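You operate a simulated robot arm through the tools that you are given. There is no shell and no other tool.

The job below is to be done with a simulated robot arm. You get a single attempt, and the scene is never put back.

JOB
Finish the blue turntable's drum by the card, then turn it aside.
Fine: clamp it before you build; steel and friction plates lie in turn, as many pairs as the card shows; leave the clamp free.
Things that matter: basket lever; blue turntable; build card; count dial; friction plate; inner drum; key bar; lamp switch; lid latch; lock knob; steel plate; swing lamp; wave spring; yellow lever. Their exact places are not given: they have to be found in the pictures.

It is judged by the outcome, as a careful person would: the job done as asked, and still so three seconds after it is handed in. It fails if anything else is knocked over, pushed out of place, dropped, spilled or broken.

ROBOT AND FRAMES
A 7-joint arm with a three-finger gripper on a trunk, on a base that moves. Base frame: it is fixed to the floor where the robot stands at the start and does not move with it; the origin is under the middle of the robot, x ahead of it, y to its left, z up. Readings come in cm, degrees, newtons and seconds.
With the tool pointing down near the work surface it reaches from about 10 to 86 cm from the robot's upright axis, wherever it stands. Its first joint turns from -166.0 to 166.0 degrees. Places, roughly: basket lever [100, 170, 110]; blue turntable [90, -20, 90]; build card [125, 25, 125]; count dial [130, -40, 100]; friction plate (15x15x1 cm) [110, 40, 100]; key bar [90, 90, 90]; lamp switch [120, 70, 90]; lid latch [70, 150, 100]; lock knob [110, 190, 110]; steel plate (15x17x1 cm) [110, 20, 100]; swing lamp [130, 20, 140]; yellow lever [90, 70, 100]; yellow turntable [90, 60, 90]. Payload 2.69 kg.
The tool frame sits at the grasp point between the pads (the TCP): z along the fingers, y along the line on which they close. The tips reach 2.9 cm beyond it. The gripper opens to 12 cm; its body begins 7.8 cm behind the TCP.
Orientation is told as [roll, pitch, yaw] about the base's x, y, z axes, in that order, counted from this pose: with the fingers straight down and closing along the base's y, the tool's x points along the base's -x, its y along +y and its z along -z.

CONTROLS
- The arm moves only by the tool arm_command. Its argument "deltas" is a list of rows, each a list of 7 numbers: the opening in per cent of the stroke, from 0 (shut) to 100 (fully open), then the shift along the base's x, y, z in cm, then the turn, a rotation vector about the base's x, y, z in degrees. In form: [[gripper, x, y, z, wx, wy, wz], ...]. A call has 1 to 20 rows; each row is the pose to reach, as a shift and turn from the pose commanded when the call began. Each row takes 0.2 s and may step no farther than 5 cm and 8.6 degrees from the row before; otherwise, or with a gripper value out of range, the whole call is refused. A pose out of reach is approached as far as the arm can. The call stops where the force on the tool passes 60 N (or 10 N more than at its start, if that is more) or the arm is blocked; 0.2 s more then pass. Each finger travels about 4 cm/s and halts on what it meets, pressing with about 38 N; the grip force reading is that of the motor and also rises with nothing between the fingers. The clock runs only during rows and for 0.2 s after the last one: add rows that repeat a pose to give the fingers time. The reply holds the time, the measured pose of the TCP, the force on the tool along the base axes, the opening and the grip force, in the units named above and with some noise, with the torque about the TCP (base axes, N m) and any sound that the robot's microphone picked up.
- Cameras (640 x 400 px; columns grow to the right, rows downward): "scene" is now at [24.31, -2.51, 118.54]; the picture's right is [-0.25, -0.97, 0.00], its down [-0.40, 0.10, -0.91] and it looks along [0.88, -0.23, -0.41] (base axes); focal length 254 px, centre (320, 200). "wrist" rides on the gripper at [6.3, 0, -10.4] in the tool frame; the picture's right is [0.00, 1.00, 0.00], its down [-0.83, 0.00, -0.56] and it looks along [-0.56, 0.00, 0.83] (tool axes); focal length 275 px, centre (320, 200).
- get_image(camera): a new picture of that camera. No time passes.
- lift_body(by): slides the trunk up (or, below 0, down) by that many cm; the arm and the scene camera ride with it, the base frame stays. It gives what a move gives, with no picture.
- steer(legs): drives the robot by 1 to 6 legs, each [ahead, left, turn to the left] in cm, cm and degrees, along the robot's own axes; the way and the turn of a leg run together, so that a leg with both is an arc; at most 150 cm and 180 degrees a leg. The arm and the cameras ride along, it lands a little off, and it stops where it bumps. It gives what a move gives.
- head_to(pan, tilt): turns the head with the scene camera to pan (to the left, within 86 degrees either way) and tilt (down, from -29 to 69), counted from straight ahead of the robot. It gives what a move gives.
- pixel_to_xyz(camera, pixels): for up to 12 pixels [column, row] of the newest picture of that camera ("zoom" is the newest enlarged one), the place [x, y, z] in the base frame of the surface seen there, good to about 0.3 cm. No time passes.
- inspect(camera, box): a new picture of the part [left, top, right, bottom] of that camera's present view, enlarged. No time passes.
- hand_in(): hands the job in; it is judged then, once.

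Leave the gripper open and the arm clear of the work at the hand-in unless told otherwise.

The tools are called as a command line: name --pt "numbers of a row" for each row, then --argument value for the rest, lists and objects as JSON in quotes. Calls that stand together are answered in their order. arm_command: Moves the arm, as the interface text tells. Its arguments: {"type":"object","properties":{"deltas":{"type":"array"}},"required":["deltas"]} The other tools are called the same way: lift_body (by) moves the trunk up or down; steer (legs) drives the base; head_to (pan, tilt) turns the head that bears the scene camera; get_image (camera) takes a picture; pixel_to_xyz (camera, pixels) gives the place of the surface under pixels of a picture; inspect (camera, box) takes an enlarged picture of a part of a camera's view; hand_in () hands the job in.

At the start:

```text
time: 0.0
tcp_pos: [57.45, 0.38, 99.77]
orientation: [-0.2, -0.3, 0.0]
contact_force: [0.0, 0.8, -0.3]
wrist_torque: [-0.02, 0.01, 0.01]
gripper_width: 11.98
grip_force: 0.0
trunk travel left (down, up): [-41.6, 19.7]
robot x, y, heading: [-0.28, -0.12, 0.1]
head pan, tilt (commanded): [-14.4, 24.3]
```

scene: 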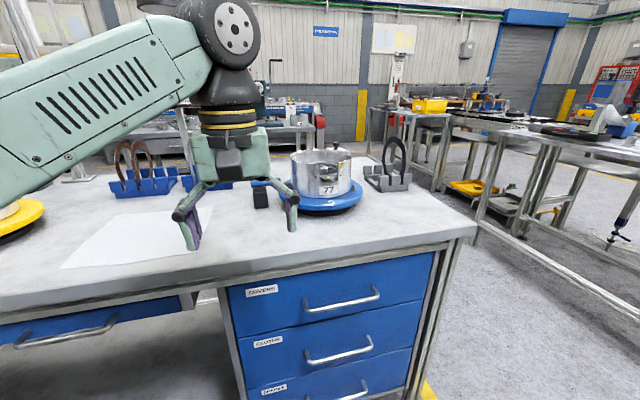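
wrist: 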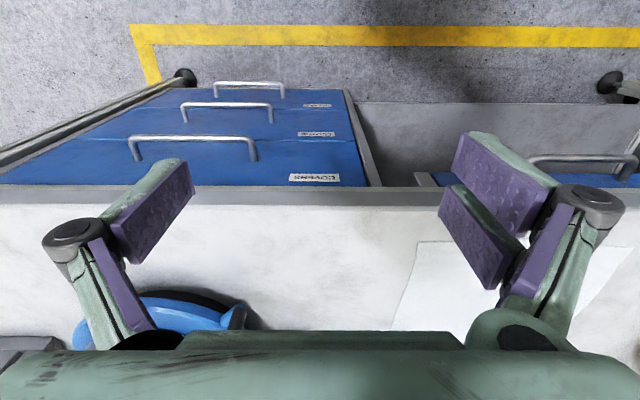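

I see the bench with the blue turntable (around pixel 328,195) carrying a steel drum with the number 77, plus racks of plates on both sides. I'll turn the head to look around before moving anything, starting with a zoom on the drum.

inspect --camera "scene" --box '[240, 120, 440, 245]'

inspect --camera "scene" --box '[60, 110, 300, 260]'

```text
3.20 times, centred on (340, 182) of scene
```

zoom: 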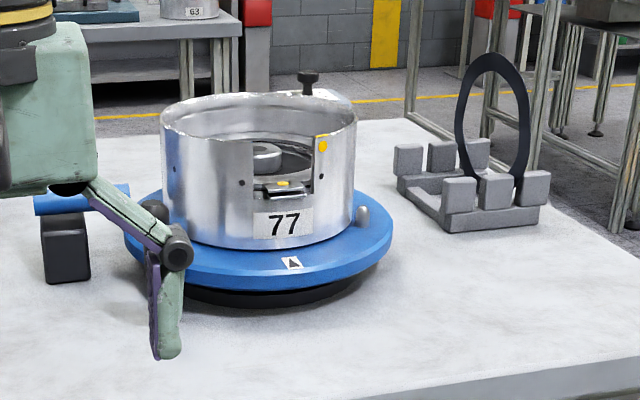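

```text
2.67 times, centred on (180, 185) of scene
```

zoom: 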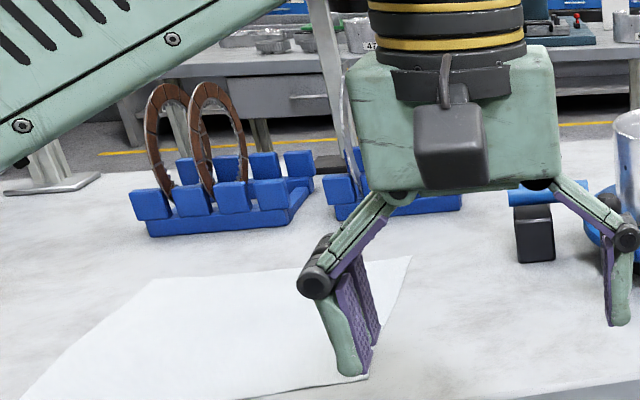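

The drum has a slot, a yellow mark, and an arrow on the turntable. There's a blue handle on a black block beside it. Next I'll raise the trunk for a better view later; first pan the head left to see the rest of the bench.

head_to --pan 30 --tilt 15

get_image --camera "scene"

```text
time: 1.1
tcp_pos: [57.34, 0.39, 99.96]
orientation: [-0.1, -0.1, 0.0]
contact_force: [0.5, 0.0, -0.4]
wrist_torque: [-0.01, -0.01, -0.01]
gripper_width: 12.0
grip_force: 0.0
trunk travel left (down, up): [-41.6, 19.7]
robot x, y, heading: [0.24, -0.35, -0.1]
head pan, tilt (commanded): [30.0, 15.0]
```

```text
taken
```

scene: 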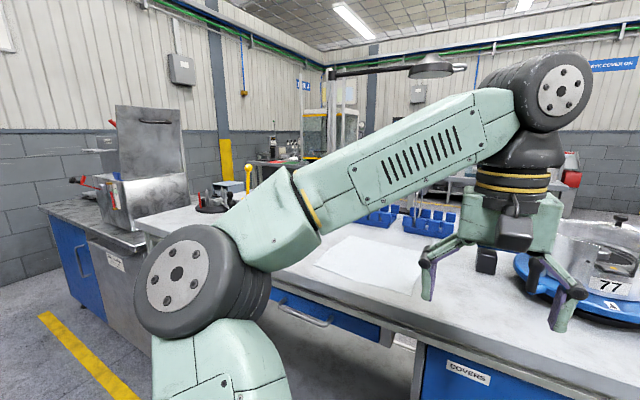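

The arm blocks much of the left side. I'll look straight ahead and up for the card and lamp, with zooms on the part behind the gripper.

head_to --pan 10 --tilt 0

get_image --camera "scene"

head_to --pan -30 --tilt 20

get_image --camera "scene"

```text
time: 1.9
tcp_pos: [57.35, 0.3, 99.91]
orientation: [-0.3, -0.3, 0.0]
contact_force: [-0.2, -0.5, -0.1]
wrist_torque: [-0.04, 0.01, -0.06]
gripper_width: 12.0
grip_force: 0.1
trunk travel left (down, up): [-41.6, 19.7]
robot x, y, heading: [0.52, -0.09, 0.0]
head pan, tilt (commanded): [10.0, 0.0]
```

```text
taken
```

scene: 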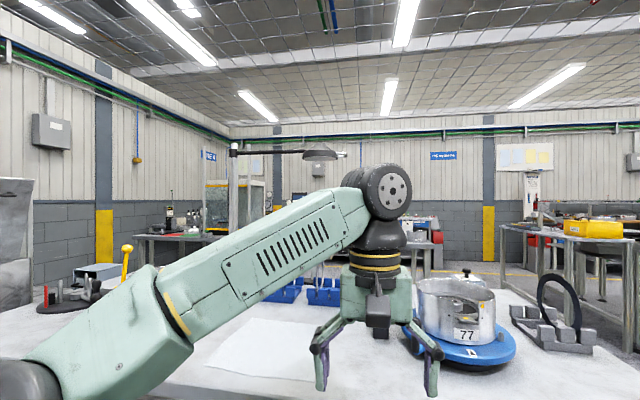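

```text
time: 3.0
tcp_pos: [57.33, 0.36, 99.76]
orientation: [-0.3, -0.2, 0.0]
contact_force: [0.3, 0.5, -0.6]
wrist_torque: [0.01, -0.01, 0.04]
gripper_width: 12.01
grip_force: 0.0
trunk travel left (down, up): [-41.6, 19.7]
robot x, y, heading: [-0.2, -0.0, 0.0]
head pan, tilt (commanded): [-30.0, 20.0]
```

```text
taken
```

scene: 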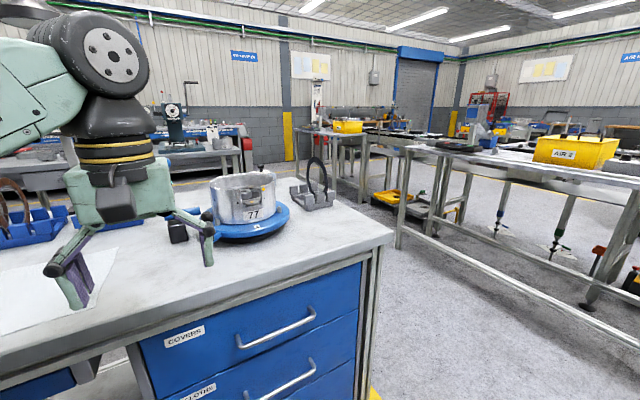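

The count dial (black knob) is behind the drum, and the card and lamp are hidden behind the arm. I'll back off 20 cm and slide 60 cm to the left, so the card and racks are seen from the clear right side of the arm.

steer --legs '[[-20, 0, 0], [0, 60, 0]]'

get_image --camera "scene"

```text
time: 9.3
tcp_pos: [37.77, 59.17, 99.71]
orientation: [-0.2, -0.2, -0.7]
contact_force: [0.3, -0.1, -1.1]
wrist_torque: [0.0, 0.03, -0.04]
gripper_width: 11.99
grip_force: 0.0
trunk travel left (down, up): [-41.6, 19.7]
robot x, y, heading: [-19.66, 59.21, -0.8]
head pan, tilt (commanded): [-30.0, 20.0]
```

```text
taken
```

scene: 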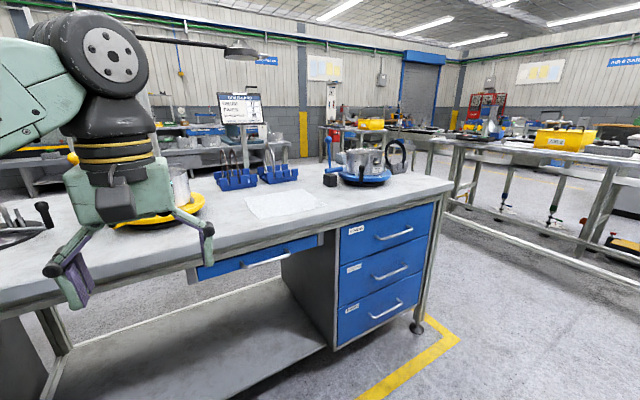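

Now the build card is visible around (242,105), with the racks, the blue lever (blue handle near 330,155), and the lamp arm overhead. I'll zoom in on the card and on the drum.

inspect --camera "scene" --box '[205, 80, 285, 130]'

inspect --camera "scene" --box '[300, 120, 428, 200]'

inspect --camera "scene" --box '[190, 130, 318, 210]'

```text
8.00 times, centred on (245, 105) of scene
```

zoom: 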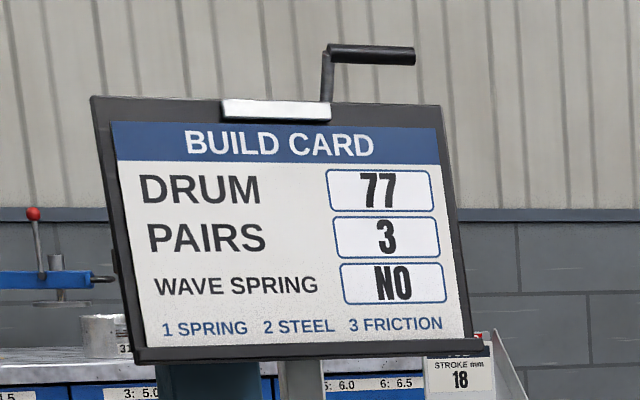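

```text
5.00 times, centred on (364, 160) of scene
```

zoom: 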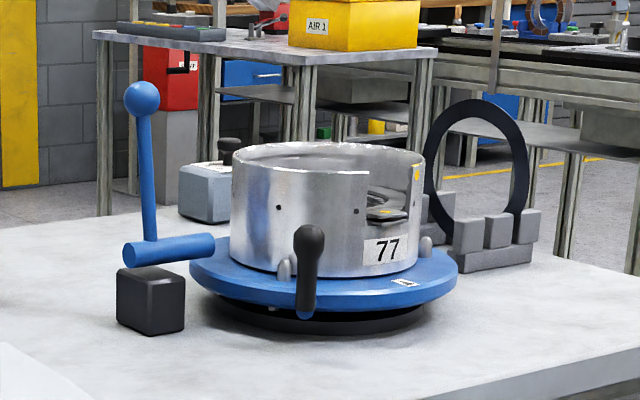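

```text
5.00 times, centred on (254, 170) of scene
```

zoom: 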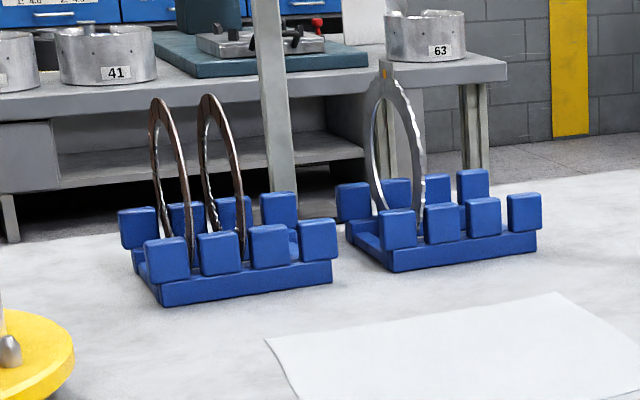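

The card reads: DRUM 77, PAIRS 3, WAVE SPRING NO; order 1 spring, 2 steel, 3 friction. The left rack has two brown friction plates, the right blue rack one steel plate; the black ring in the grey rack at right is likely the wave spring. I'll measure the plates and racks in the zoom picture.

pixel_to_xyz --camera "zoom" --pixels '[[157, 101], [207, 98], [188, 240], [240, 215], [390, 72], [380, 208], [420, 220], [250, 290], [463, 255], [430, 350], [267, 340], [600, 340]]'

inspect --camera "scene" --box '[320, 130, 416, 190]'

```text
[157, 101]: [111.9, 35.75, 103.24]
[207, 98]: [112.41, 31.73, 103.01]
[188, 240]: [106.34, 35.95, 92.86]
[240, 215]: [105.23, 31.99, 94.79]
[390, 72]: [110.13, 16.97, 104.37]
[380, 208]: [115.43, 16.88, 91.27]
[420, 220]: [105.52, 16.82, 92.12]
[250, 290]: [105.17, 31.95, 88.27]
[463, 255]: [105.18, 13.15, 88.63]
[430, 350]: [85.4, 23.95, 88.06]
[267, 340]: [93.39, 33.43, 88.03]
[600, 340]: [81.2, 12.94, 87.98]
```

```text
6.67 times, centred on (368, 160) of scene
```

zoom: 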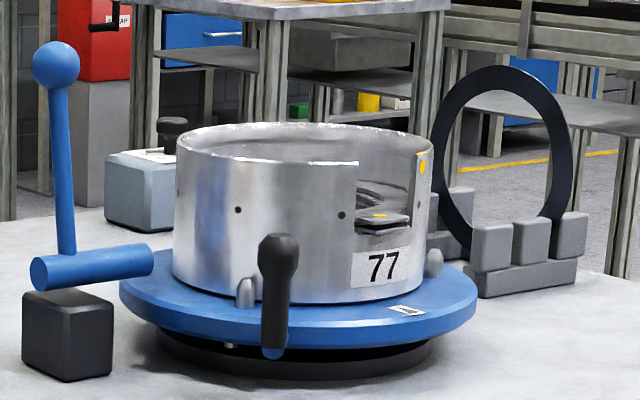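

I'll measure the drum, lever, and turntable points in this latest zoom.

pixel_to_xyz --camera "zoom" --pixels '[[57, 62], [62, 240], [45, 275], [148, 262], [65, 330], [178, 145], [355, 170], [360, 225], [300, 290], [278, 240], [383, 216], [408, 310]]'

pixel_to_xyz --camera "zoom" --pixels '[[173, 128], [145, 165], [440, 265], [245, 292], [500, 72], [520, 240], [425, 165], [418, 200], [375, 268], [300, 128], [475, 300], [130, 295]]'

```text
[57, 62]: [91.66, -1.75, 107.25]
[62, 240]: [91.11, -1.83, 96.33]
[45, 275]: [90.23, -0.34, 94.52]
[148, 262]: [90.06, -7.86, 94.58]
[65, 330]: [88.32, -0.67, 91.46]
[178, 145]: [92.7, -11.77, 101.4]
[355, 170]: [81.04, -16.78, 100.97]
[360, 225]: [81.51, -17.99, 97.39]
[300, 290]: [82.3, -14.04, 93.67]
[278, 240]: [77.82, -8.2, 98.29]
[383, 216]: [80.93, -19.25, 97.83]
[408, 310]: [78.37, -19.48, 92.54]
```

```text
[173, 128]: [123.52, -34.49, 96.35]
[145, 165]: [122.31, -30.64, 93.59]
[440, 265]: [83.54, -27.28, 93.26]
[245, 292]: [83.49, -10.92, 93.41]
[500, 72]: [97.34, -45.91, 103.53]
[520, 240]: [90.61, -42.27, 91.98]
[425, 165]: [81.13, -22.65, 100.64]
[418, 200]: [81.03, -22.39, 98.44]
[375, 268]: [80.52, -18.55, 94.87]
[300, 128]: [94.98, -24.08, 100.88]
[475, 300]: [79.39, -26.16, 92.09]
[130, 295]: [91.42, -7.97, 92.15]
```

The drum is about 18 cm across, centred near (90,-20), rim at z≈101, with a slot facing me (y -16.8 to -22.6); a plate tab with a yellow dot shows at z≈97.8. Before acting, I'll turn the robot left 40° and pan the head right to see the yellow turntable side.

steer --legs '[[0, 0, 40]]'

head_to --pan -30 --tilt 20

get_image --camera "scene"

```text
time: 11.7
tcp_pos: [24.54, 96.41, 99.85]
orientation: [-0.2, -0.2, 39.7]
contact_force: [0.9, 0.0, -1.1]
wrist_torque: [0.02, 0.0, 0.01]
gripper_width: 11.99
grip_force: 0.0
trunk travel left (down, up): [-41.6, 19.7]
robot x, y, heading: [-19.69, 59.55, 39.3]
head pan, tilt (commanded): [-30.0, 20.0]
```

```text
time: 12.2
tcp_pos: [24.4, 96.35, 99.78]
orientation: [-0.2, -0.2, 39.7]
contact_force: [-0.3, 0.4, 0.5]
wrist_torque: [0.02, -0.02, -0.02]
gripper_width: 12.02
grip_force: 0.0
trunk travel left (down, up): [-41.6, 19.7]
robot x, y, heading: [-19.33, 59.61, 39.8]
head pan, tilt (commanded): [-30.0, 20.0]
```

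```text
taken
```

scene: 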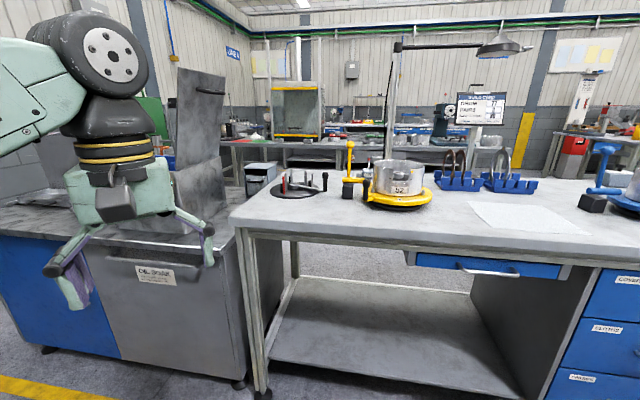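

I see the yellow turntable with drum 52, the yellow lever, the pegs (key bar) stand, the lamp, and the oil sump cabinet to the left. I'll zoom on these.

inspect --camera "scene" --box '[320, 130, 448, 210]'

inspect --camera "scene" --box '[250, 140, 346, 200]'

inspect --camera "scene" --box '[376, 25, 536, 125]'

inspect --camera "scene" --box '[420, 130, 548, 210]'

```text
5.00 times, centred on (384, 170) of scene
```

zoom: 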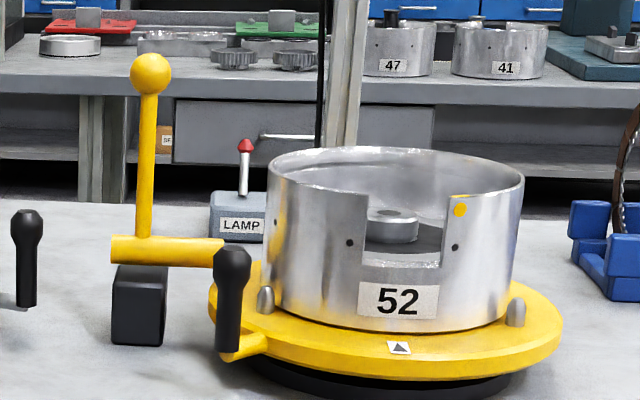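

```text
6.67 times, centred on (298, 170) of scene
```

zoom: 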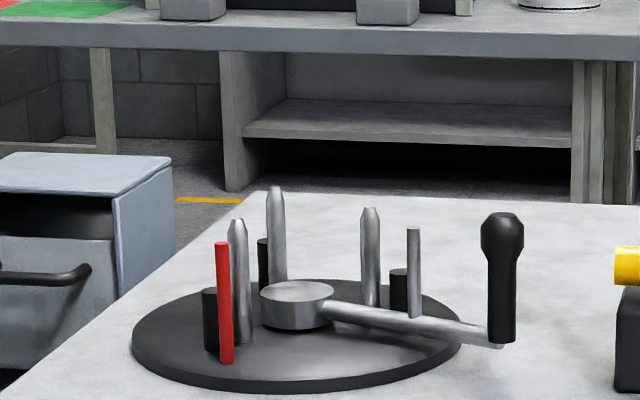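

```text
4.00 times, centred on (456, 75) of scene
```

zoom: 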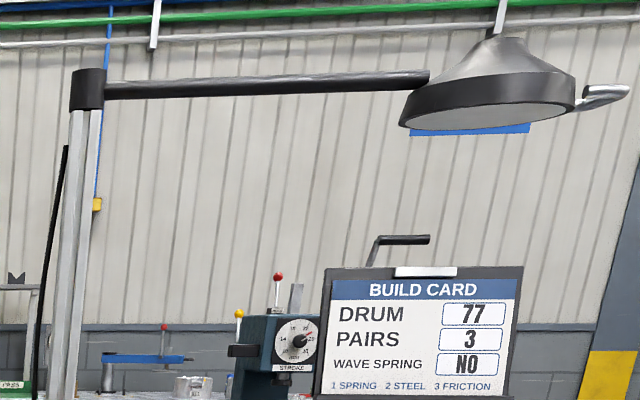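

```text
5.00 times, centred on (484, 170) of scene
```

zoom: 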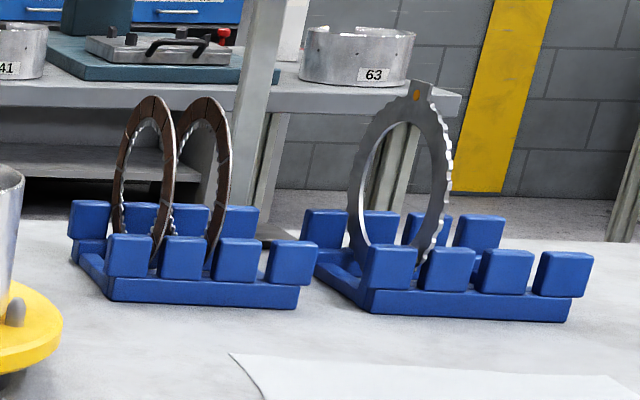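

I'll measure the bench's front edge, the drawer front, and the lamp, card and lever positions from this picture.

pixel_to_xyz --camera "scene" --pixels '[[420, 243], [580, 262], [440, 262], [575, 330], [350, 145], [347, 182], [403, 178], [408, 165], [372, 172], [510, 50], [480, 108], [460, 187]]'

pixel_to_xyz --camera "zoom" --pixels '[[147, 98], [205, 98], [418, 90], [440, 180], [108, 245], [296, 260], [365, 265], [570, 270], [150, 130], [130, 150], [395, 160], [370, 160]]'

```text
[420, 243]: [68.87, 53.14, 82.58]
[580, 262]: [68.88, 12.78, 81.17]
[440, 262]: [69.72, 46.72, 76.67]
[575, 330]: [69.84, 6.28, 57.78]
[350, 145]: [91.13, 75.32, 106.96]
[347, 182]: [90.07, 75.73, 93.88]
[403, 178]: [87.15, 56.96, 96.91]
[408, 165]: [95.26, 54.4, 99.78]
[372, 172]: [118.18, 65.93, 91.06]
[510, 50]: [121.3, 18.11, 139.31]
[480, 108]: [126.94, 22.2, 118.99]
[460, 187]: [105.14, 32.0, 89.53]
```

```text
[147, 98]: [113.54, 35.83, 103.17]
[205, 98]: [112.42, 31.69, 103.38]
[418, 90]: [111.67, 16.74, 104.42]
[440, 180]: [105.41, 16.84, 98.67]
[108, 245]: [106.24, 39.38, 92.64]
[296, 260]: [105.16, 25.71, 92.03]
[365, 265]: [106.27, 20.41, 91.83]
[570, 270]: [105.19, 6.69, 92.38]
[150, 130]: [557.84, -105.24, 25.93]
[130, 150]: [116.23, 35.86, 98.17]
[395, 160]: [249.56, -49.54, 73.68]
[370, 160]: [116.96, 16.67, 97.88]
```

Bench front is at x≈69, plates stand in the racks facing along y (friction at y≈35.9 and 31.8, steel at y≈16.8). Now I turn back, slide over to in front of the drum, and raise the trunk to look down into it.

steer --legs '[[0, 0, -39.8], [0, -65, 0], [25, 0, 0]]'

lift_body --by 19

head_to --pan -25 --tilt 32

get_image --camera "scene"

```text
time: 21.0
tcp_pos: [64.24, -2.72, 99.92]
orientation: [-0.3, -0.2, 1.8]
contact_force: [-0.3, -0.3, 0.0]
wrist_torque: [-0.03, 0.0, -0.02]
gripper_width: 11.99
grip_force: 0.1
trunk travel left (down, up): [-41.6, 19.7]
robot x, y, heading: [6.94, -4.98, 1.8]
head pan, tilt (commanded): [-30.0, 20.0]
```

```text
time: 23.1
tcp_pos: [64.2, -2.78, 118.94]
orientation: [-0.2, -0.1, 1.8]
contact_force: [-0.4, -0.5, 0.3]
wrist_torque: [0.0, 0.03, -0.01]
gripper_width: 12.02
grip_force: 0.0
trunk travel left (down, up): [-60.6, 0.7]
robot x, y, heading: [6.9, -4.94, 1.9]
head pan, tilt (commanded): [-30.0, 20.0]
```

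```text
time: 23.9
tcp_pos: [64.21, -2.77, 118.87]
orientation: [-0.1, -0.2, 1.9]
contact_force: [1.0, -0.5, -0.8]
wrist_torque: [0.01, 0.0, -0.04]
gripper_width: 12.0
grip_force: 0.0
trunk travel left (down, up): [-60.6, 0.7]
robot x, y, heading: [7.07, -4.68, 1.7]
head pan, tilt (commanded): [-25.0, 32.0]
```

```text
taken
```

scene: 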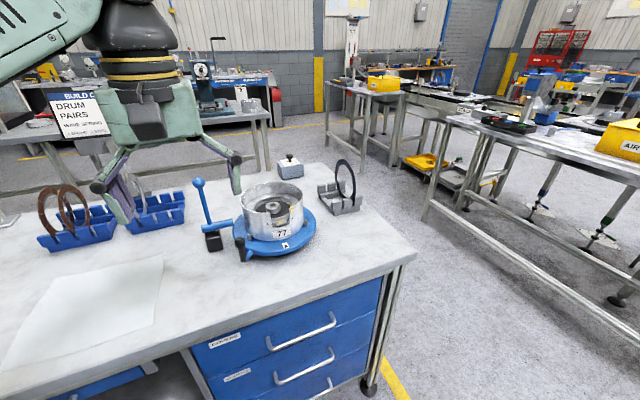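

I can see into the drum now (272,210) and the dial (290,167). Zooming in on both.

inspect --camera "scene" --box '[224, 165, 320, 260]'

inspect --camera "scene" --box '[264, 145, 320, 185]'

inspect --camera "scene" --box '[300, 145, 380, 225]'

```text
4.21 times, centred on (272, 212) of scene
```

zoom: 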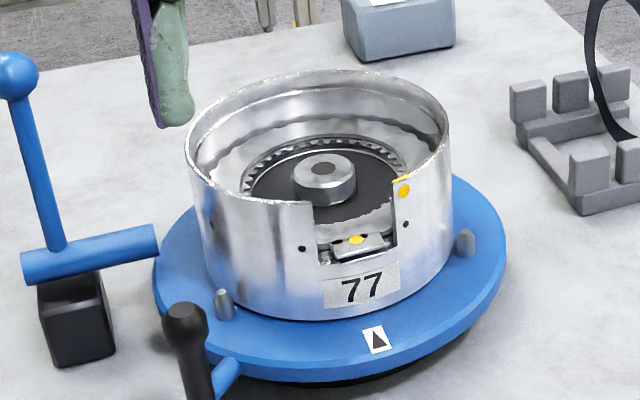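

```text
10.00 times, centred on (292, 165) of scene
```

zoom: 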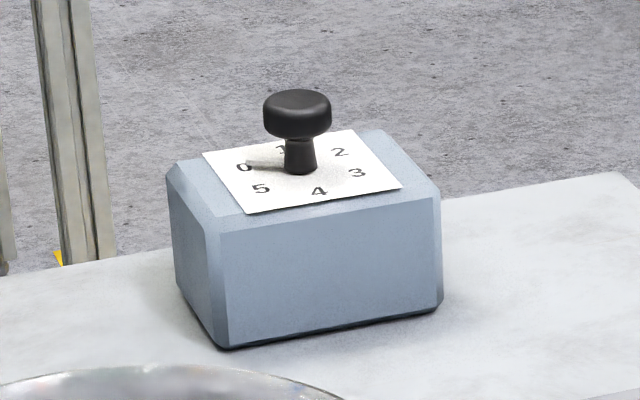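

```text
5.00 times, centred on (340, 185) of scene
```

zoom: 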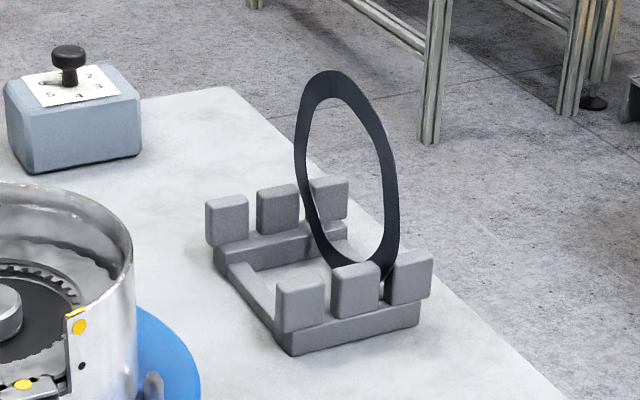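

The dial is at 0 (numbers 0–5); it isn't part of what was asked. Next I move the gripper above and in front of the drum to look in with the wrist camera, keeping it high.

arm_command --pt "100 2 -3.5 0 0 0 0" --pt "100 4 -7 0 0 0 0" --pt "100 6 -10.5 0 0 0 0" --pt "100 8 -14 0 0 0 -1" --pt "100 9 -17.2 0 0 0 -1.8"

get_image --camera "wrist"

```text
time: 25.1
tcp_pos: [73.05, -19.99, 117.8]
orientation: [-0.3, -0.3, 0.1]
contact_force: [-0.8, -0.4, -0.5]
wrist_torque: [-0.02, -0.03, 0.03]
gripper_width: 12.01
grip_force: 0.1
out of reach, approached as far as the arm can: row 2, 3, 4, 5
trunk travel left (down, up): [-60.6, 0.7]
robot x, y, heading: [6.64, -4.91, 1.6]
head pan, tilt (commanded): [-25.0, 32.0]
```

```text
taken
```

wrist: 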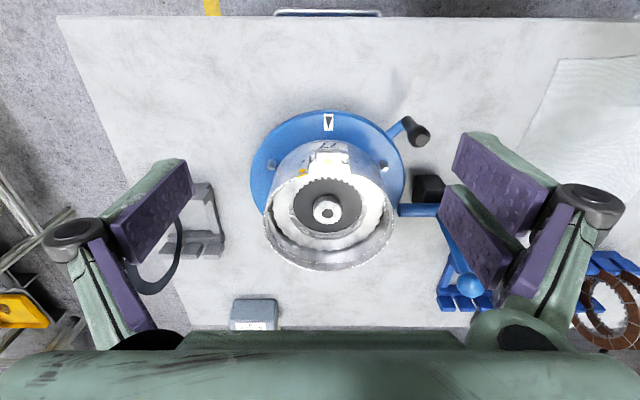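

The wrist camera sees the drum from above at (325,205). Zooming in.

inspect --camera "wrist" --box '[250, 100, 410, 280]'

inspect --camera "wrist" --box '[380, 100, 500, 310]'

pixel_to_xyz --camera "wrist" --pixels '[[264, 210], [394, 210], [330, 271], [330, 232], [330, 210], [326, 213], [295, 235], [300, 172], [357, 172], [417, 132], [328, 122], [469, 285]]'

```text
2.22 times, centred on (330, 190) of wrist
```

zoom: 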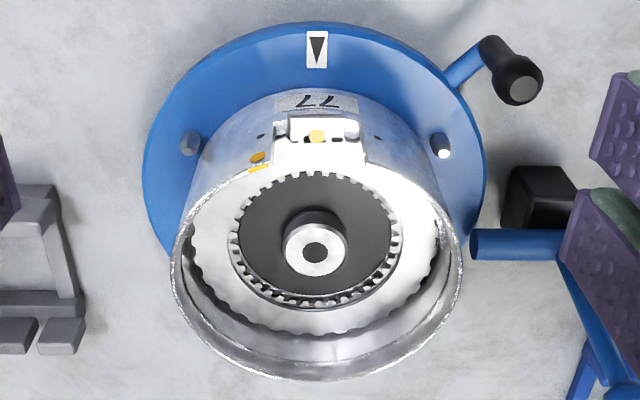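

```text
1.90 times, centred on (440, 205) of wrist
```

zoom: 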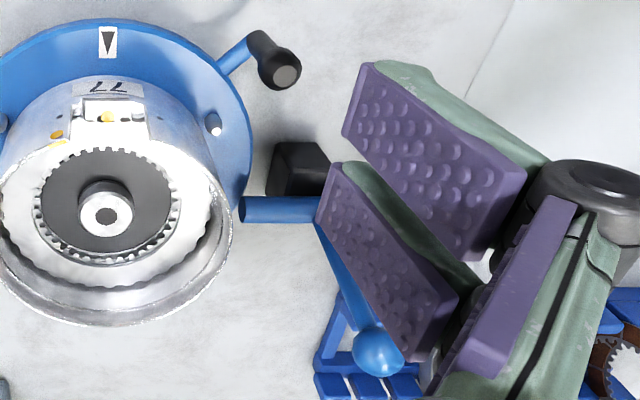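

```text
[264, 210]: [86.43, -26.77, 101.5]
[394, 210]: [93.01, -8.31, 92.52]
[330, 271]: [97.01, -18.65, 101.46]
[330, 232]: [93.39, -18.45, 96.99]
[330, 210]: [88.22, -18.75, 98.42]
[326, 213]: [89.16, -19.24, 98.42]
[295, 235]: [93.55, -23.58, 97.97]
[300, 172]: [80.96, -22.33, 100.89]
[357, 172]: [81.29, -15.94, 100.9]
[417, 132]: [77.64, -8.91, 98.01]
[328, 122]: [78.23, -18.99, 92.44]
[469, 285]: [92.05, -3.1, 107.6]
```

The top plate in the drum is steel (lobed ring, tab with yellow dot in the slot), top surface around z≈97.5–98, with the toothed inner drum in the centre. I want to count the layers through the slot, so I'll pitch the gripper forward 45° and bring the wrist camera in front of the slot.

arm_command --pt "100 -2 0 -2 0 -7.5 0" --pt "100 -4 0 -4.5 0 -15 0" --pt "100 -6 0 -7 0 -22.5 0" --pt "100 -8 0 -9.5 0 -30 0" --pt "100 -8 0 -12 0 -37.5 0" --pt "100 -8 0 -14 0 -45 0"

get_image --camera "wrist"

```text
time: 26.4
tcp_pos: [65.0, -20.16, 103.91]
orientation: [-0.2, -45.3, 0.0]
contact_force: [0.5, -0.3, 0.8]
wrist_torque: [-0.02, -0.01, 0.0]
gripper_width: 11.99
grip_force: 0.0
trunk travel left (down, up): [-60.6, 0.7]
robot x, y, heading: [7.23, -4.96, 1.9]
head pan, tilt (commanded): [-25.0, 32.0]
```

```text
taken
```

wrist: 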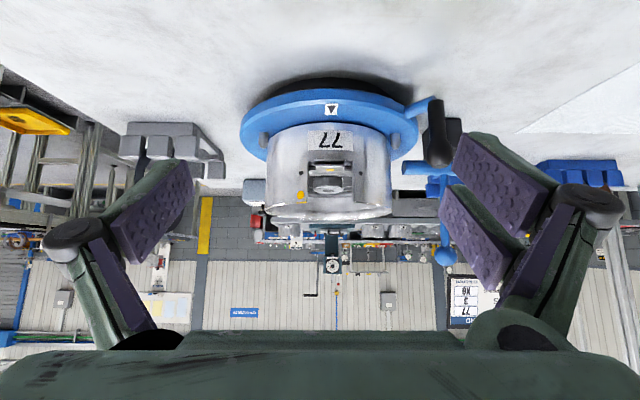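

The picture is upside-down, but the slot faces the camera. Zooming in on the slot at (330,175).

inspect --camera "wrist" --box '[290, 140, 370, 210]'

inspect --camera "wrist" --box '[390, 90, 500, 270]'

pixel_to_xyz --camera "wrist" --pixels '[[330, 162], [330, 170], [330, 177], [330, 184], [330, 190], [330, 196], [306, 190], [352, 190], [312, 182], [306, 175], [352, 175], [330, 215]]'

```text
5.71 times, centred on (330, 175) of wrist
```

zoom: 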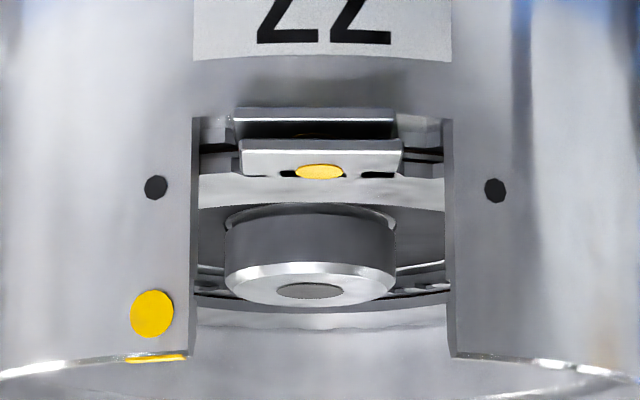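

```text
2.22 times, centred on (445, 180) of wrist
```

zoom: 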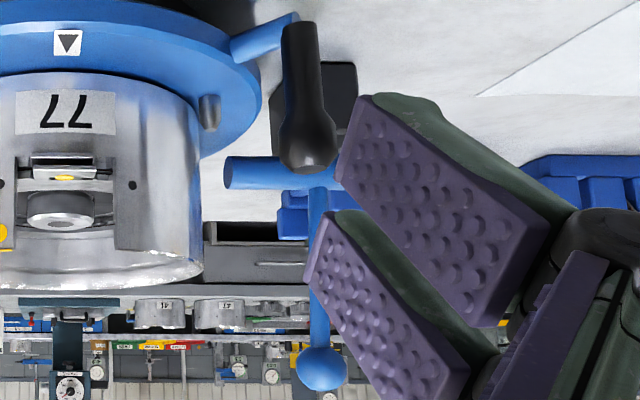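

```text
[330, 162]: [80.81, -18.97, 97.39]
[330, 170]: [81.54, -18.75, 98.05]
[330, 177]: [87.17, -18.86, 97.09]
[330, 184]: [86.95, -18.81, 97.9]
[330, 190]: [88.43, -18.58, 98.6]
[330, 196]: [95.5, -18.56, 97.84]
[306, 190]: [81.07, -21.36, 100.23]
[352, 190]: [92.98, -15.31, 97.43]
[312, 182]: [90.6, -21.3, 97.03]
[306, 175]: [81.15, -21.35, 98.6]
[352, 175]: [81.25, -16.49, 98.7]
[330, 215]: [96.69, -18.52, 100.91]
```

Through the slot I count two steel tabs with a gap plate between them: the drum holds steel–friction–steel, so friction, steel, friction remain (exactly what the racks hold), making 3 pairs. Now I measure my own fingers in this picture to know how they fit in the slot.

pixel_to_xyz --camera "wrist" --pixels '[[460, 165], [520, 225], [490, 140], [545, 180], [445, 225], [490, 275], [460, 195], [520, 250], [120, 230], [180, 170], [110, 250], [190, 190]]'

head_to --pan -10 --tilt 69

get_image --camera "scene"

```text
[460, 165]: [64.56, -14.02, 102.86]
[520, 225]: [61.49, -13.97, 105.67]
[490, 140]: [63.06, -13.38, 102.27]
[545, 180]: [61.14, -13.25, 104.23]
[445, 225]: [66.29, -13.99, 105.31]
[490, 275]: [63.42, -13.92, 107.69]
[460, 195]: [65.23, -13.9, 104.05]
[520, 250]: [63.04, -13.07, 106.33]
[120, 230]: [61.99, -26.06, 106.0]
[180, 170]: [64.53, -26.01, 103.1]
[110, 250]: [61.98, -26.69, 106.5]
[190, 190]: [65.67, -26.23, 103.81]
```

```text
time: 27.5
tcp_pos: [65.02, -20.01, 103.8]
orientation: [-0.1, -45.1, 0.0]
contact_force: [-0.3, -0.3, -0.4]
wrist_torque: [0.01, 0.0, 0.01]
gripper_width: 11.98
grip_force: 0.0
trunk travel left (down, up): [-60.6, 0.7]
robot x, y, heading: [6.76, -5.04, 1.8]
head pan, tilt (commanded): [-10.0, 68.8]
```

```text
taken
```

scene: 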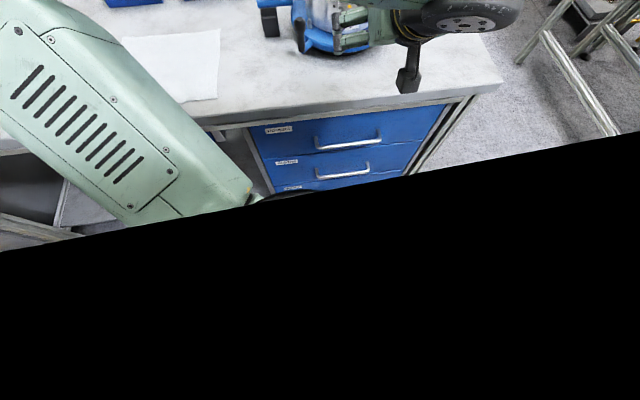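

The two-finger side (+y tool) spans about 5 cm and the single finger about 2.2 cm; the slot is ~4.8 cm wide. I'll retract and level the gripper high and back, before driving the base closer to the bench.

arm_command --pt "100 -2 0 3 0 7.5 0" --pt "100 -4 1 6 0 15 0" --pt "100 -6 3 9 0 22.5 0" --pt "100 -8 5 12 0 30 0" --pt "100 -10 8 15 0 37.5 0" --pt "100 -12 11 18 0 45 0"

steer --legs '[[15, 0, -1.8]]'

head_to --pan -25 --tilt 40

get_image --camera "scene"

```text
time: 28.9
tcp_pos: [52.96, -9.02, 119.96]
orientation: [-0.5, -0.1, -0.1]
contact_force: [-0.1, -0.3, 0.2]
wrist_torque: [0.0, 0.04, -0.01]
gripper_width: 12.01
grip_force: 0.2
out of reach, approached as far as the arm can: row 6
trunk travel left (down, up): [-60.6, 0.7]
robot x, y, heading: [6.7, -4.76, 1.6]
head pan, tilt (commanded): [-10.0, 68.8]
```

```text
time: 30.2
tcp_pos: [67.46, -10.23, 119.99]
orientation: [-0.5, -0.2, -1.8]
contact_force: [0.6, 0.1, 0.4]
wrist_torque: [-0.01, 0.02, 0.01]
gripper_width: 11.99
grip_force: 0.1
trunk travel left (down, up): [-60.6, 0.7]
robot x, y, heading: [21.32, -4.45, -0.0]
head pan, tilt (commanded): [-10.0, 68.8]
```

```text
time: 31.2
tcp_pos: [67.42, -10.11, 120.01]
orientation: [-0.5, -0.3, -1.7]
contact_force: [-0.1, 0.3, -0.5]
wrist_torque: [-0.01, 0.01, 0.0]
gripper_width: 11.99
grip_force: 0.0
trunk travel left (down, up): [-60.6, 0.7]
robot x, y, heading: [21.42, -4.18, 0.1]
head pan, tilt (commanded): [-25.0, 40.0]
```

```text
taken
```

scene: 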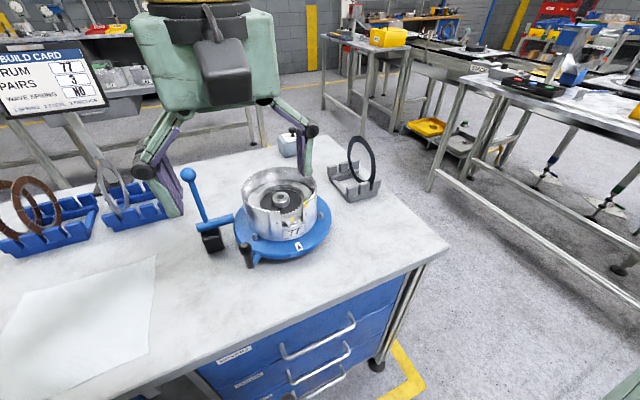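

The robot now stands at x≈21 without bumping. I'll zoom in on the drum, lever and handle from here.

inspect --camera "scene" --box '[170, 160, 290, 275]'

inspect --camera "scene" --box '[230, 160, 340, 270]'

pixel_to_xyz --camera "zoom" --pixels '[[150, 80], [270, 120], [300, 60], [80, 140], [500, 140], [500, 200], [310, 150], [245, 290], [465, 250], [330, 110], [380, 180], [345, 170]]'

```text
3.48 times, centred on (230, 218) of scene
```

zoom: 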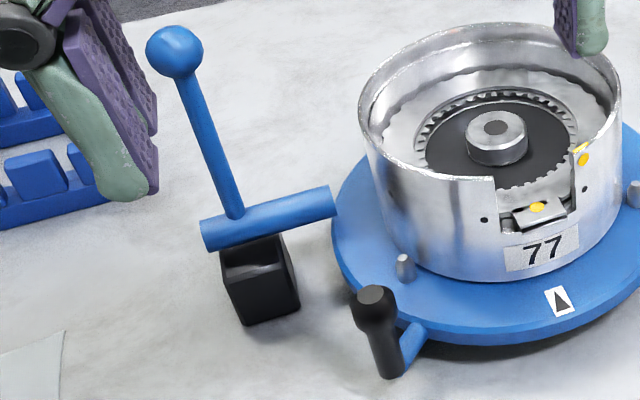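

```text
3.64 times, centred on (285, 215) of scene
```

zoom: 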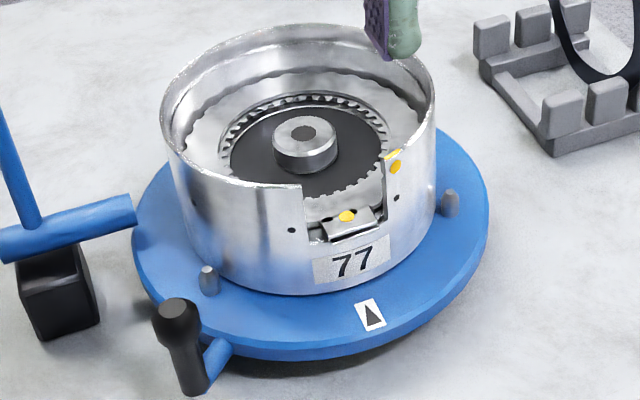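

```text
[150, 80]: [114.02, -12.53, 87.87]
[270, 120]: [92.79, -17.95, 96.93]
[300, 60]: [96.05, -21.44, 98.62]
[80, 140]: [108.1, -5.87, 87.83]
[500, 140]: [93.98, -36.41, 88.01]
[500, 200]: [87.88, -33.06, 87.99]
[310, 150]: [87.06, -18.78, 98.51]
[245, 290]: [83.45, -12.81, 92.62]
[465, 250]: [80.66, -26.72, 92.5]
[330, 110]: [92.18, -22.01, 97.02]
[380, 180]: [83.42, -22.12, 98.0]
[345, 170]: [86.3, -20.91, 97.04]
```

The clamp's blue arm reaches over the turntable's rim, with the lever upright. I need its exact position; measuring from a fresh zoom of the lever.

inspect --camera "scene" --box '[170, 160, 250, 260]'

pixel_to_xyz --camera "zoom" --pixels '[[232, 55], [212, 60], [252, 60], [240, 100], [262, 160], [283, 210], [255, 250], [300, 235], [355, 215], [378, 215], [275, 270], [290, 310]]'

```text
4.00 times, centred on (210, 210) of scene
```

zoom: 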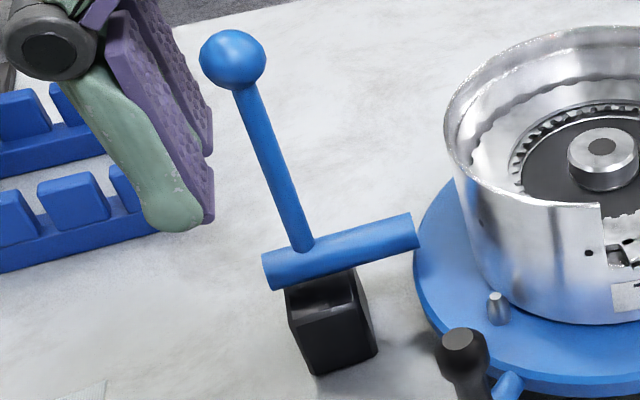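

```text
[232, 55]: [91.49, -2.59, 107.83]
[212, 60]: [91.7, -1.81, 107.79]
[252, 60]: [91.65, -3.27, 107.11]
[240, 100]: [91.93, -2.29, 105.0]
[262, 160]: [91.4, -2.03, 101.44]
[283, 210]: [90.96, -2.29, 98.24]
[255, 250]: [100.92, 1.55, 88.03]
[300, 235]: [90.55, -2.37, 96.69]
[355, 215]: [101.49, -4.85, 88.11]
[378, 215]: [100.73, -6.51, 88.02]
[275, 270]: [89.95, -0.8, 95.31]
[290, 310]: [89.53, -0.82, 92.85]
```

The rod leans slightly away from me (x 91 at z 98, 92 at z 105), so the lever likely swings about the y-axis barrel, toward me to clamp. I'll bring the open gripper above the ball (91.9,-2.5,107), and check with the wrist camera before lowering.

arm_command --pt "100 4 1.3 0 0 0 0.8" --pt "100 8 2.6 0 0 0 1.7" --pt "100 12 3.9 0 0 0 1.7" --pt "100 16 5.2 0 0 0 1.7" --pt "100 20 6.5 -1 0 0 1.7" --pt "100 24.3 7.6 -2 0 0 1.7" --pt "100 24.3 7.6 -2 0 0 1.7"

get_image --camera "wrist"

get_image --camera "scene"

```text
time: 32.8
tcp_pos: [91.32, -2.71, 117.93]
orientation: [-0.7, -0.5, -0.1]
contact_force: [0.1, 0.4, 0.3]
wrist_torque: [0.01, 0.0, 0.02]
gripper_width: 12.0
grip_force: 0.1
out of reach, approached as far as the arm can: row 2, 3, 4, 5
trunk travel left (down, up): [-60.6, 0.7]
robot x, y, heading: [21.56, -4.78, 0.0]
head pan, tilt (commanded): [-25.0, 40.0]
```

```text
taken
```

wrist: 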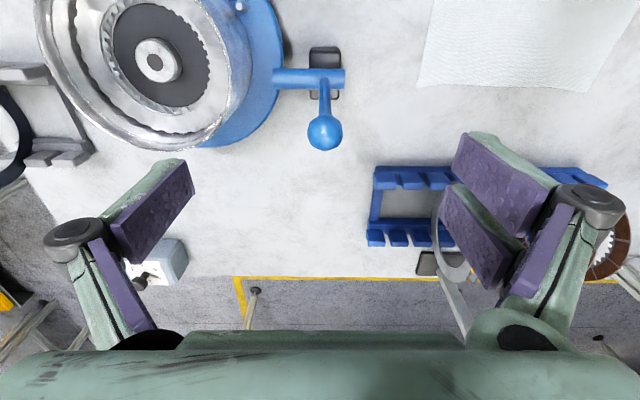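

```text
taken
```

scene: 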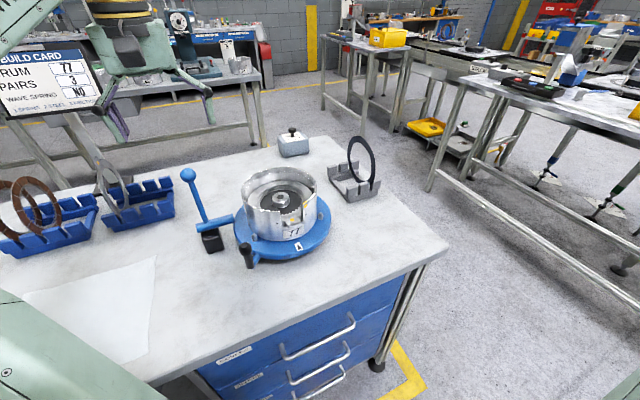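

The ball appears at (325,132) in the wrist view. Measuring it and the lever barrel from here.

pixel_to_xyz --camera "wrist" --pixels '[[325, 132], [310, 132], [340, 132], [325, 146], [325, 118], [325, 95], [325, 78], [280, 76], [340, 76], [326, 55], [155, 62], [270, 45]]'

inspect --camera "wrist" --box '[230, 20, 390, 170]'

```text
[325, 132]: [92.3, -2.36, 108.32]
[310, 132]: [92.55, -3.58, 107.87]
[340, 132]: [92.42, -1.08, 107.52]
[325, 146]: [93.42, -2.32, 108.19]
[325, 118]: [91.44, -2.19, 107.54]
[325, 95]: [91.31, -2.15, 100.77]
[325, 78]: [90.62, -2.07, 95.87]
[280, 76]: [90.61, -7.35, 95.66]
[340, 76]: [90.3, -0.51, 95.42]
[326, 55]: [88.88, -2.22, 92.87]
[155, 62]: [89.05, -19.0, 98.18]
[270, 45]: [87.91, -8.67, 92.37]
```

```text
2.67 times, centred on (310, 95) of wrist
```

zoom: 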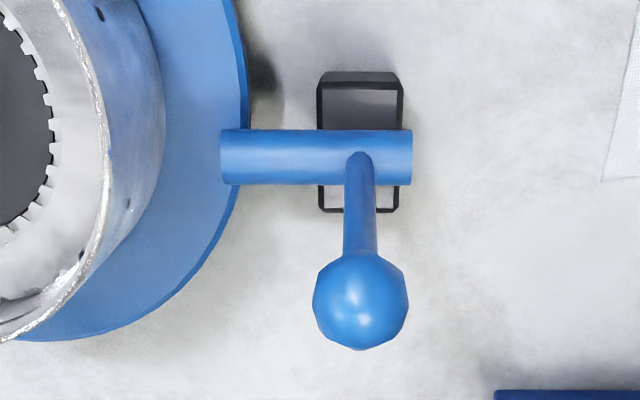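

Ball centre ≈ (92.6,-2.35,107.2), barrel axis at x≈90.4, z≈94.6: the lever leans 10° away from me. I'll lower onto the ball and close on it.

arm_command --pt "100 0.6 0.2 -3.5 0 0 0" --pt "100 1.2 0.35 -7 0 0 0" --pt "100 1.2 0.35 -10.6 0 0 0" --pt "70 1.2 0.35 -10.6 0 0 0" --pt "45 1.2 0.35 -10.6 0 0 0" --pt "25 1.2 0.35 -10.6 0 0 0" --pt "10 1.2 0.35 -10.6 0 0 0" --pt "10 1.2 0.35 -10.6 0 0 0" --pt "10 1.2 0.35 -10.6 0 0 0"

get_image --camera "wrist"

get_image --camera "scene"

```text
time: 34.8
tcp_pos: [92.88, -2.27, 107.62]
orientation: [-0.6, -0.4, -0.3]
contact_force: [0.3, -8.5, -1.1]
wrist_torque: [-0.08, -0.03, -0.02]
gripper_width: 2.87
grip_force: 5.5
trunk travel left (down, up): [-60.6, 0.7]
robot x, y, heading: [21.32, -4.91, 0.1]
head pan, tilt (commanded): [-25.0, 40.0]
```

```text
taken
```

wrist: 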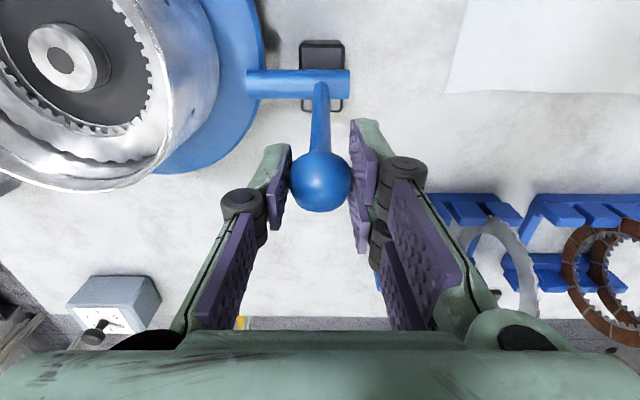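

```text
taken
```

scene: 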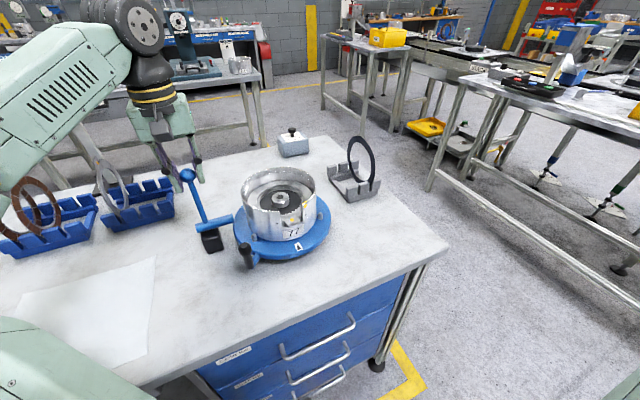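

The fingers are just touching the ball (width 2.87). I'll let them close fully, then gently pull toward me 2 cm along the arc, watching the force.

arm_command --pt "5 0 0 -0.3 0 0 0" --pt "5 0 0 -0.3 0 0 0" --pt "5 0 0 -0.3 0 0 0" --pt "5 -0.7 0 -0.3 0 0 0" --pt "5 -1.4 0 -0.2 0 0 0" --pt "5 -2.1 0 -0.2 0 0 0" --pt "5 -2.1 0 -0.2 0 0 0"

inspect --camera "scene" --box '[130, 130, 330, 280]'

```text
time: 36.4
tcp_pos: [90.81, -2.38, 107.07]
orientation: [-0.4, -0.2, -0.2]
contact_force: [7.6, -13.6, -1.4]
wrist_torque: [-0.09, -1.05, 0.24]
gripper_width: 2.74
grip_force: 45.2
trunk travel left (down, up): [-60.6, 0.7]
robot x, y, heading: [21.57, -4.74, -0.1]
head pan, tilt (commanded): [-25.0, 40.0]
```

```text
2.67 times, centred on (230, 205) of scene
```

zoom: 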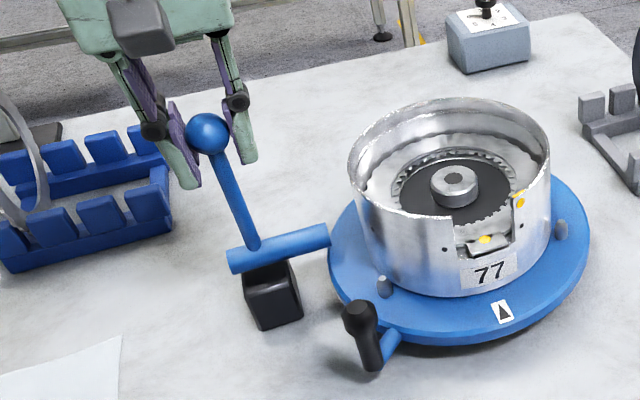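

The lever follows toward me with only ~8 N along x. I'll continue along the arc to about 30° and check.

arm_command --pt "5 -1.1 -0.2 -0.1 0 0 0" --pt "5 -2.2 -0.3 -0.2 0 0 0" --pt "5 -3.2 -0.3 -0.5 0 0 0" --pt "5 -4.3 -0.3 -0.8 0 0 0" --pt "5 -5.3 -0.3 -1.2 0 0 0" --pt "5 -6.3 -0.3 -1.7 0 0 0" --pt "5 -6.3 -0.3 -1.7 0 0 0"

inspect --camera "scene" --box '[130, 130, 330, 280]'

```text
time: 38.0
tcp_pos: [84.6, -2.39, 105.34]
orientation: [-0.5, -0.3, 0.0]
contact_force: [14.4, 17.2, -6.2]
wrist_torque: [-0.05, -1.14, 0.19]
gripper_width: 2.72
grip_force: 45.1
trunk travel left (down, up): [-60.6, 0.7]
robot x, y, heading: [21.19, -4.66, -0.1]
head pan, tilt (commanded): [-25.0, 40.0]
```

```text
2.67 times, centred on (230, 205) of scene
```

zoom: 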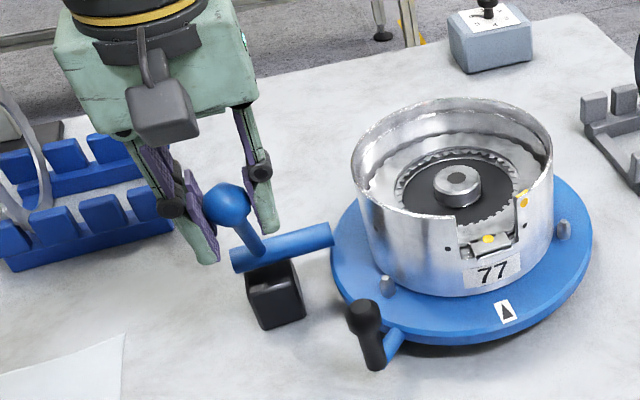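

The lever clearly swings toward me. I'll continue to about 55° and watch for an end stop or a sound.

arm_command --pt "5 -0.9 0.15 -0.6 0 0 0" --pt "5 -1.8 0.15 -1.3 0 0 0" --pt "5 -2.6 0.15 -2.0 0 0 0" --pt "5 -3.3 0.15 -2.9 0 0 0" --pt "5 -4.0 0.15 -3.8 0 0 0" --pt "5 -4.0 0.15 -3.8 0 0 0"

inspect --camera "scene" --box '[130, 130, 330, 280]'

```text
time: 39.4
tcp_pos: [80.61, -2.25, 101.65]
orientation: [-0.5, -0.2, 0.0]
contact_force: [14.3, 12.0, -7.4]
wrist_torque: [0.15, -0.21, 0.22]
gripper_width: 2.76
grip_force: 36.0
trunk travel left (down, up): [-60.6, 0.7]
robot x, y, heading: [21.42, -4.44, -0.1]
head pan, tilt (commanded): [-25.0, 40.0]
```

```text
2.67 times, centred on (230, 205) of scene
```

zoom: 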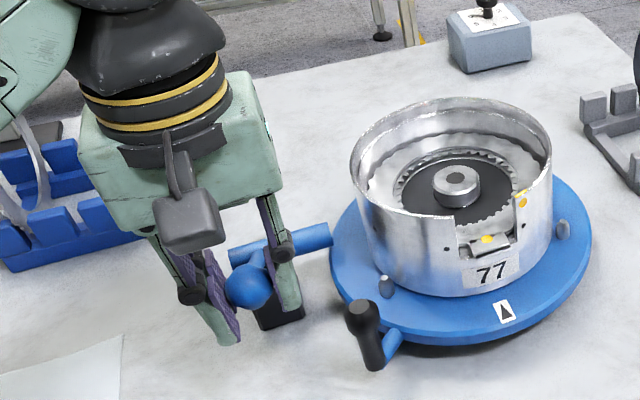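

Still moving freely. Continuing down the arc toward ~75°.

arm_command --pt "5 -0.7 0.1 -1.1 0 0 0" --pt "5 -1.36 0.1 -2.3 0 0 0" --pt "5 -1.75 0.1 -3.3 0 0 0" --pt "5 -2.1 0.1 -4.3 0 0 0" --pt "5 -2.1 0.1 -4.3 0 0 0"

inspect --camera "scene" --box '[130, 130, 330, 280]'

```text
time: 40.6
tcp_pos: [78.47, -2.4, 97.33]
orientation: [-0.5, -0.3, -0.2]
contact_force: [17.6, -1.6, 5.8]
wrist_torque: [-0.06, -1.31, 0.01]
gripper_width: 2.8
grip_force: 45.4
trunk travel left (down, up): [-60.6, 0.7]
robot x, y, heading: [21.21, -4.56, -0.0]
head pan, tilt (commanded): [-25.0, 40.0]
```

```text
2.67 times, centred on (230, 205) of scene
```

zoom: 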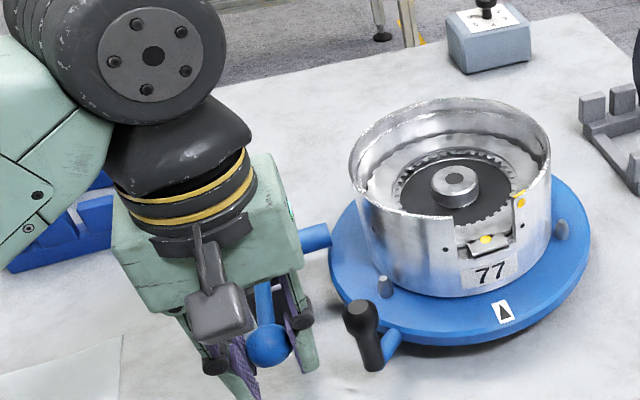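

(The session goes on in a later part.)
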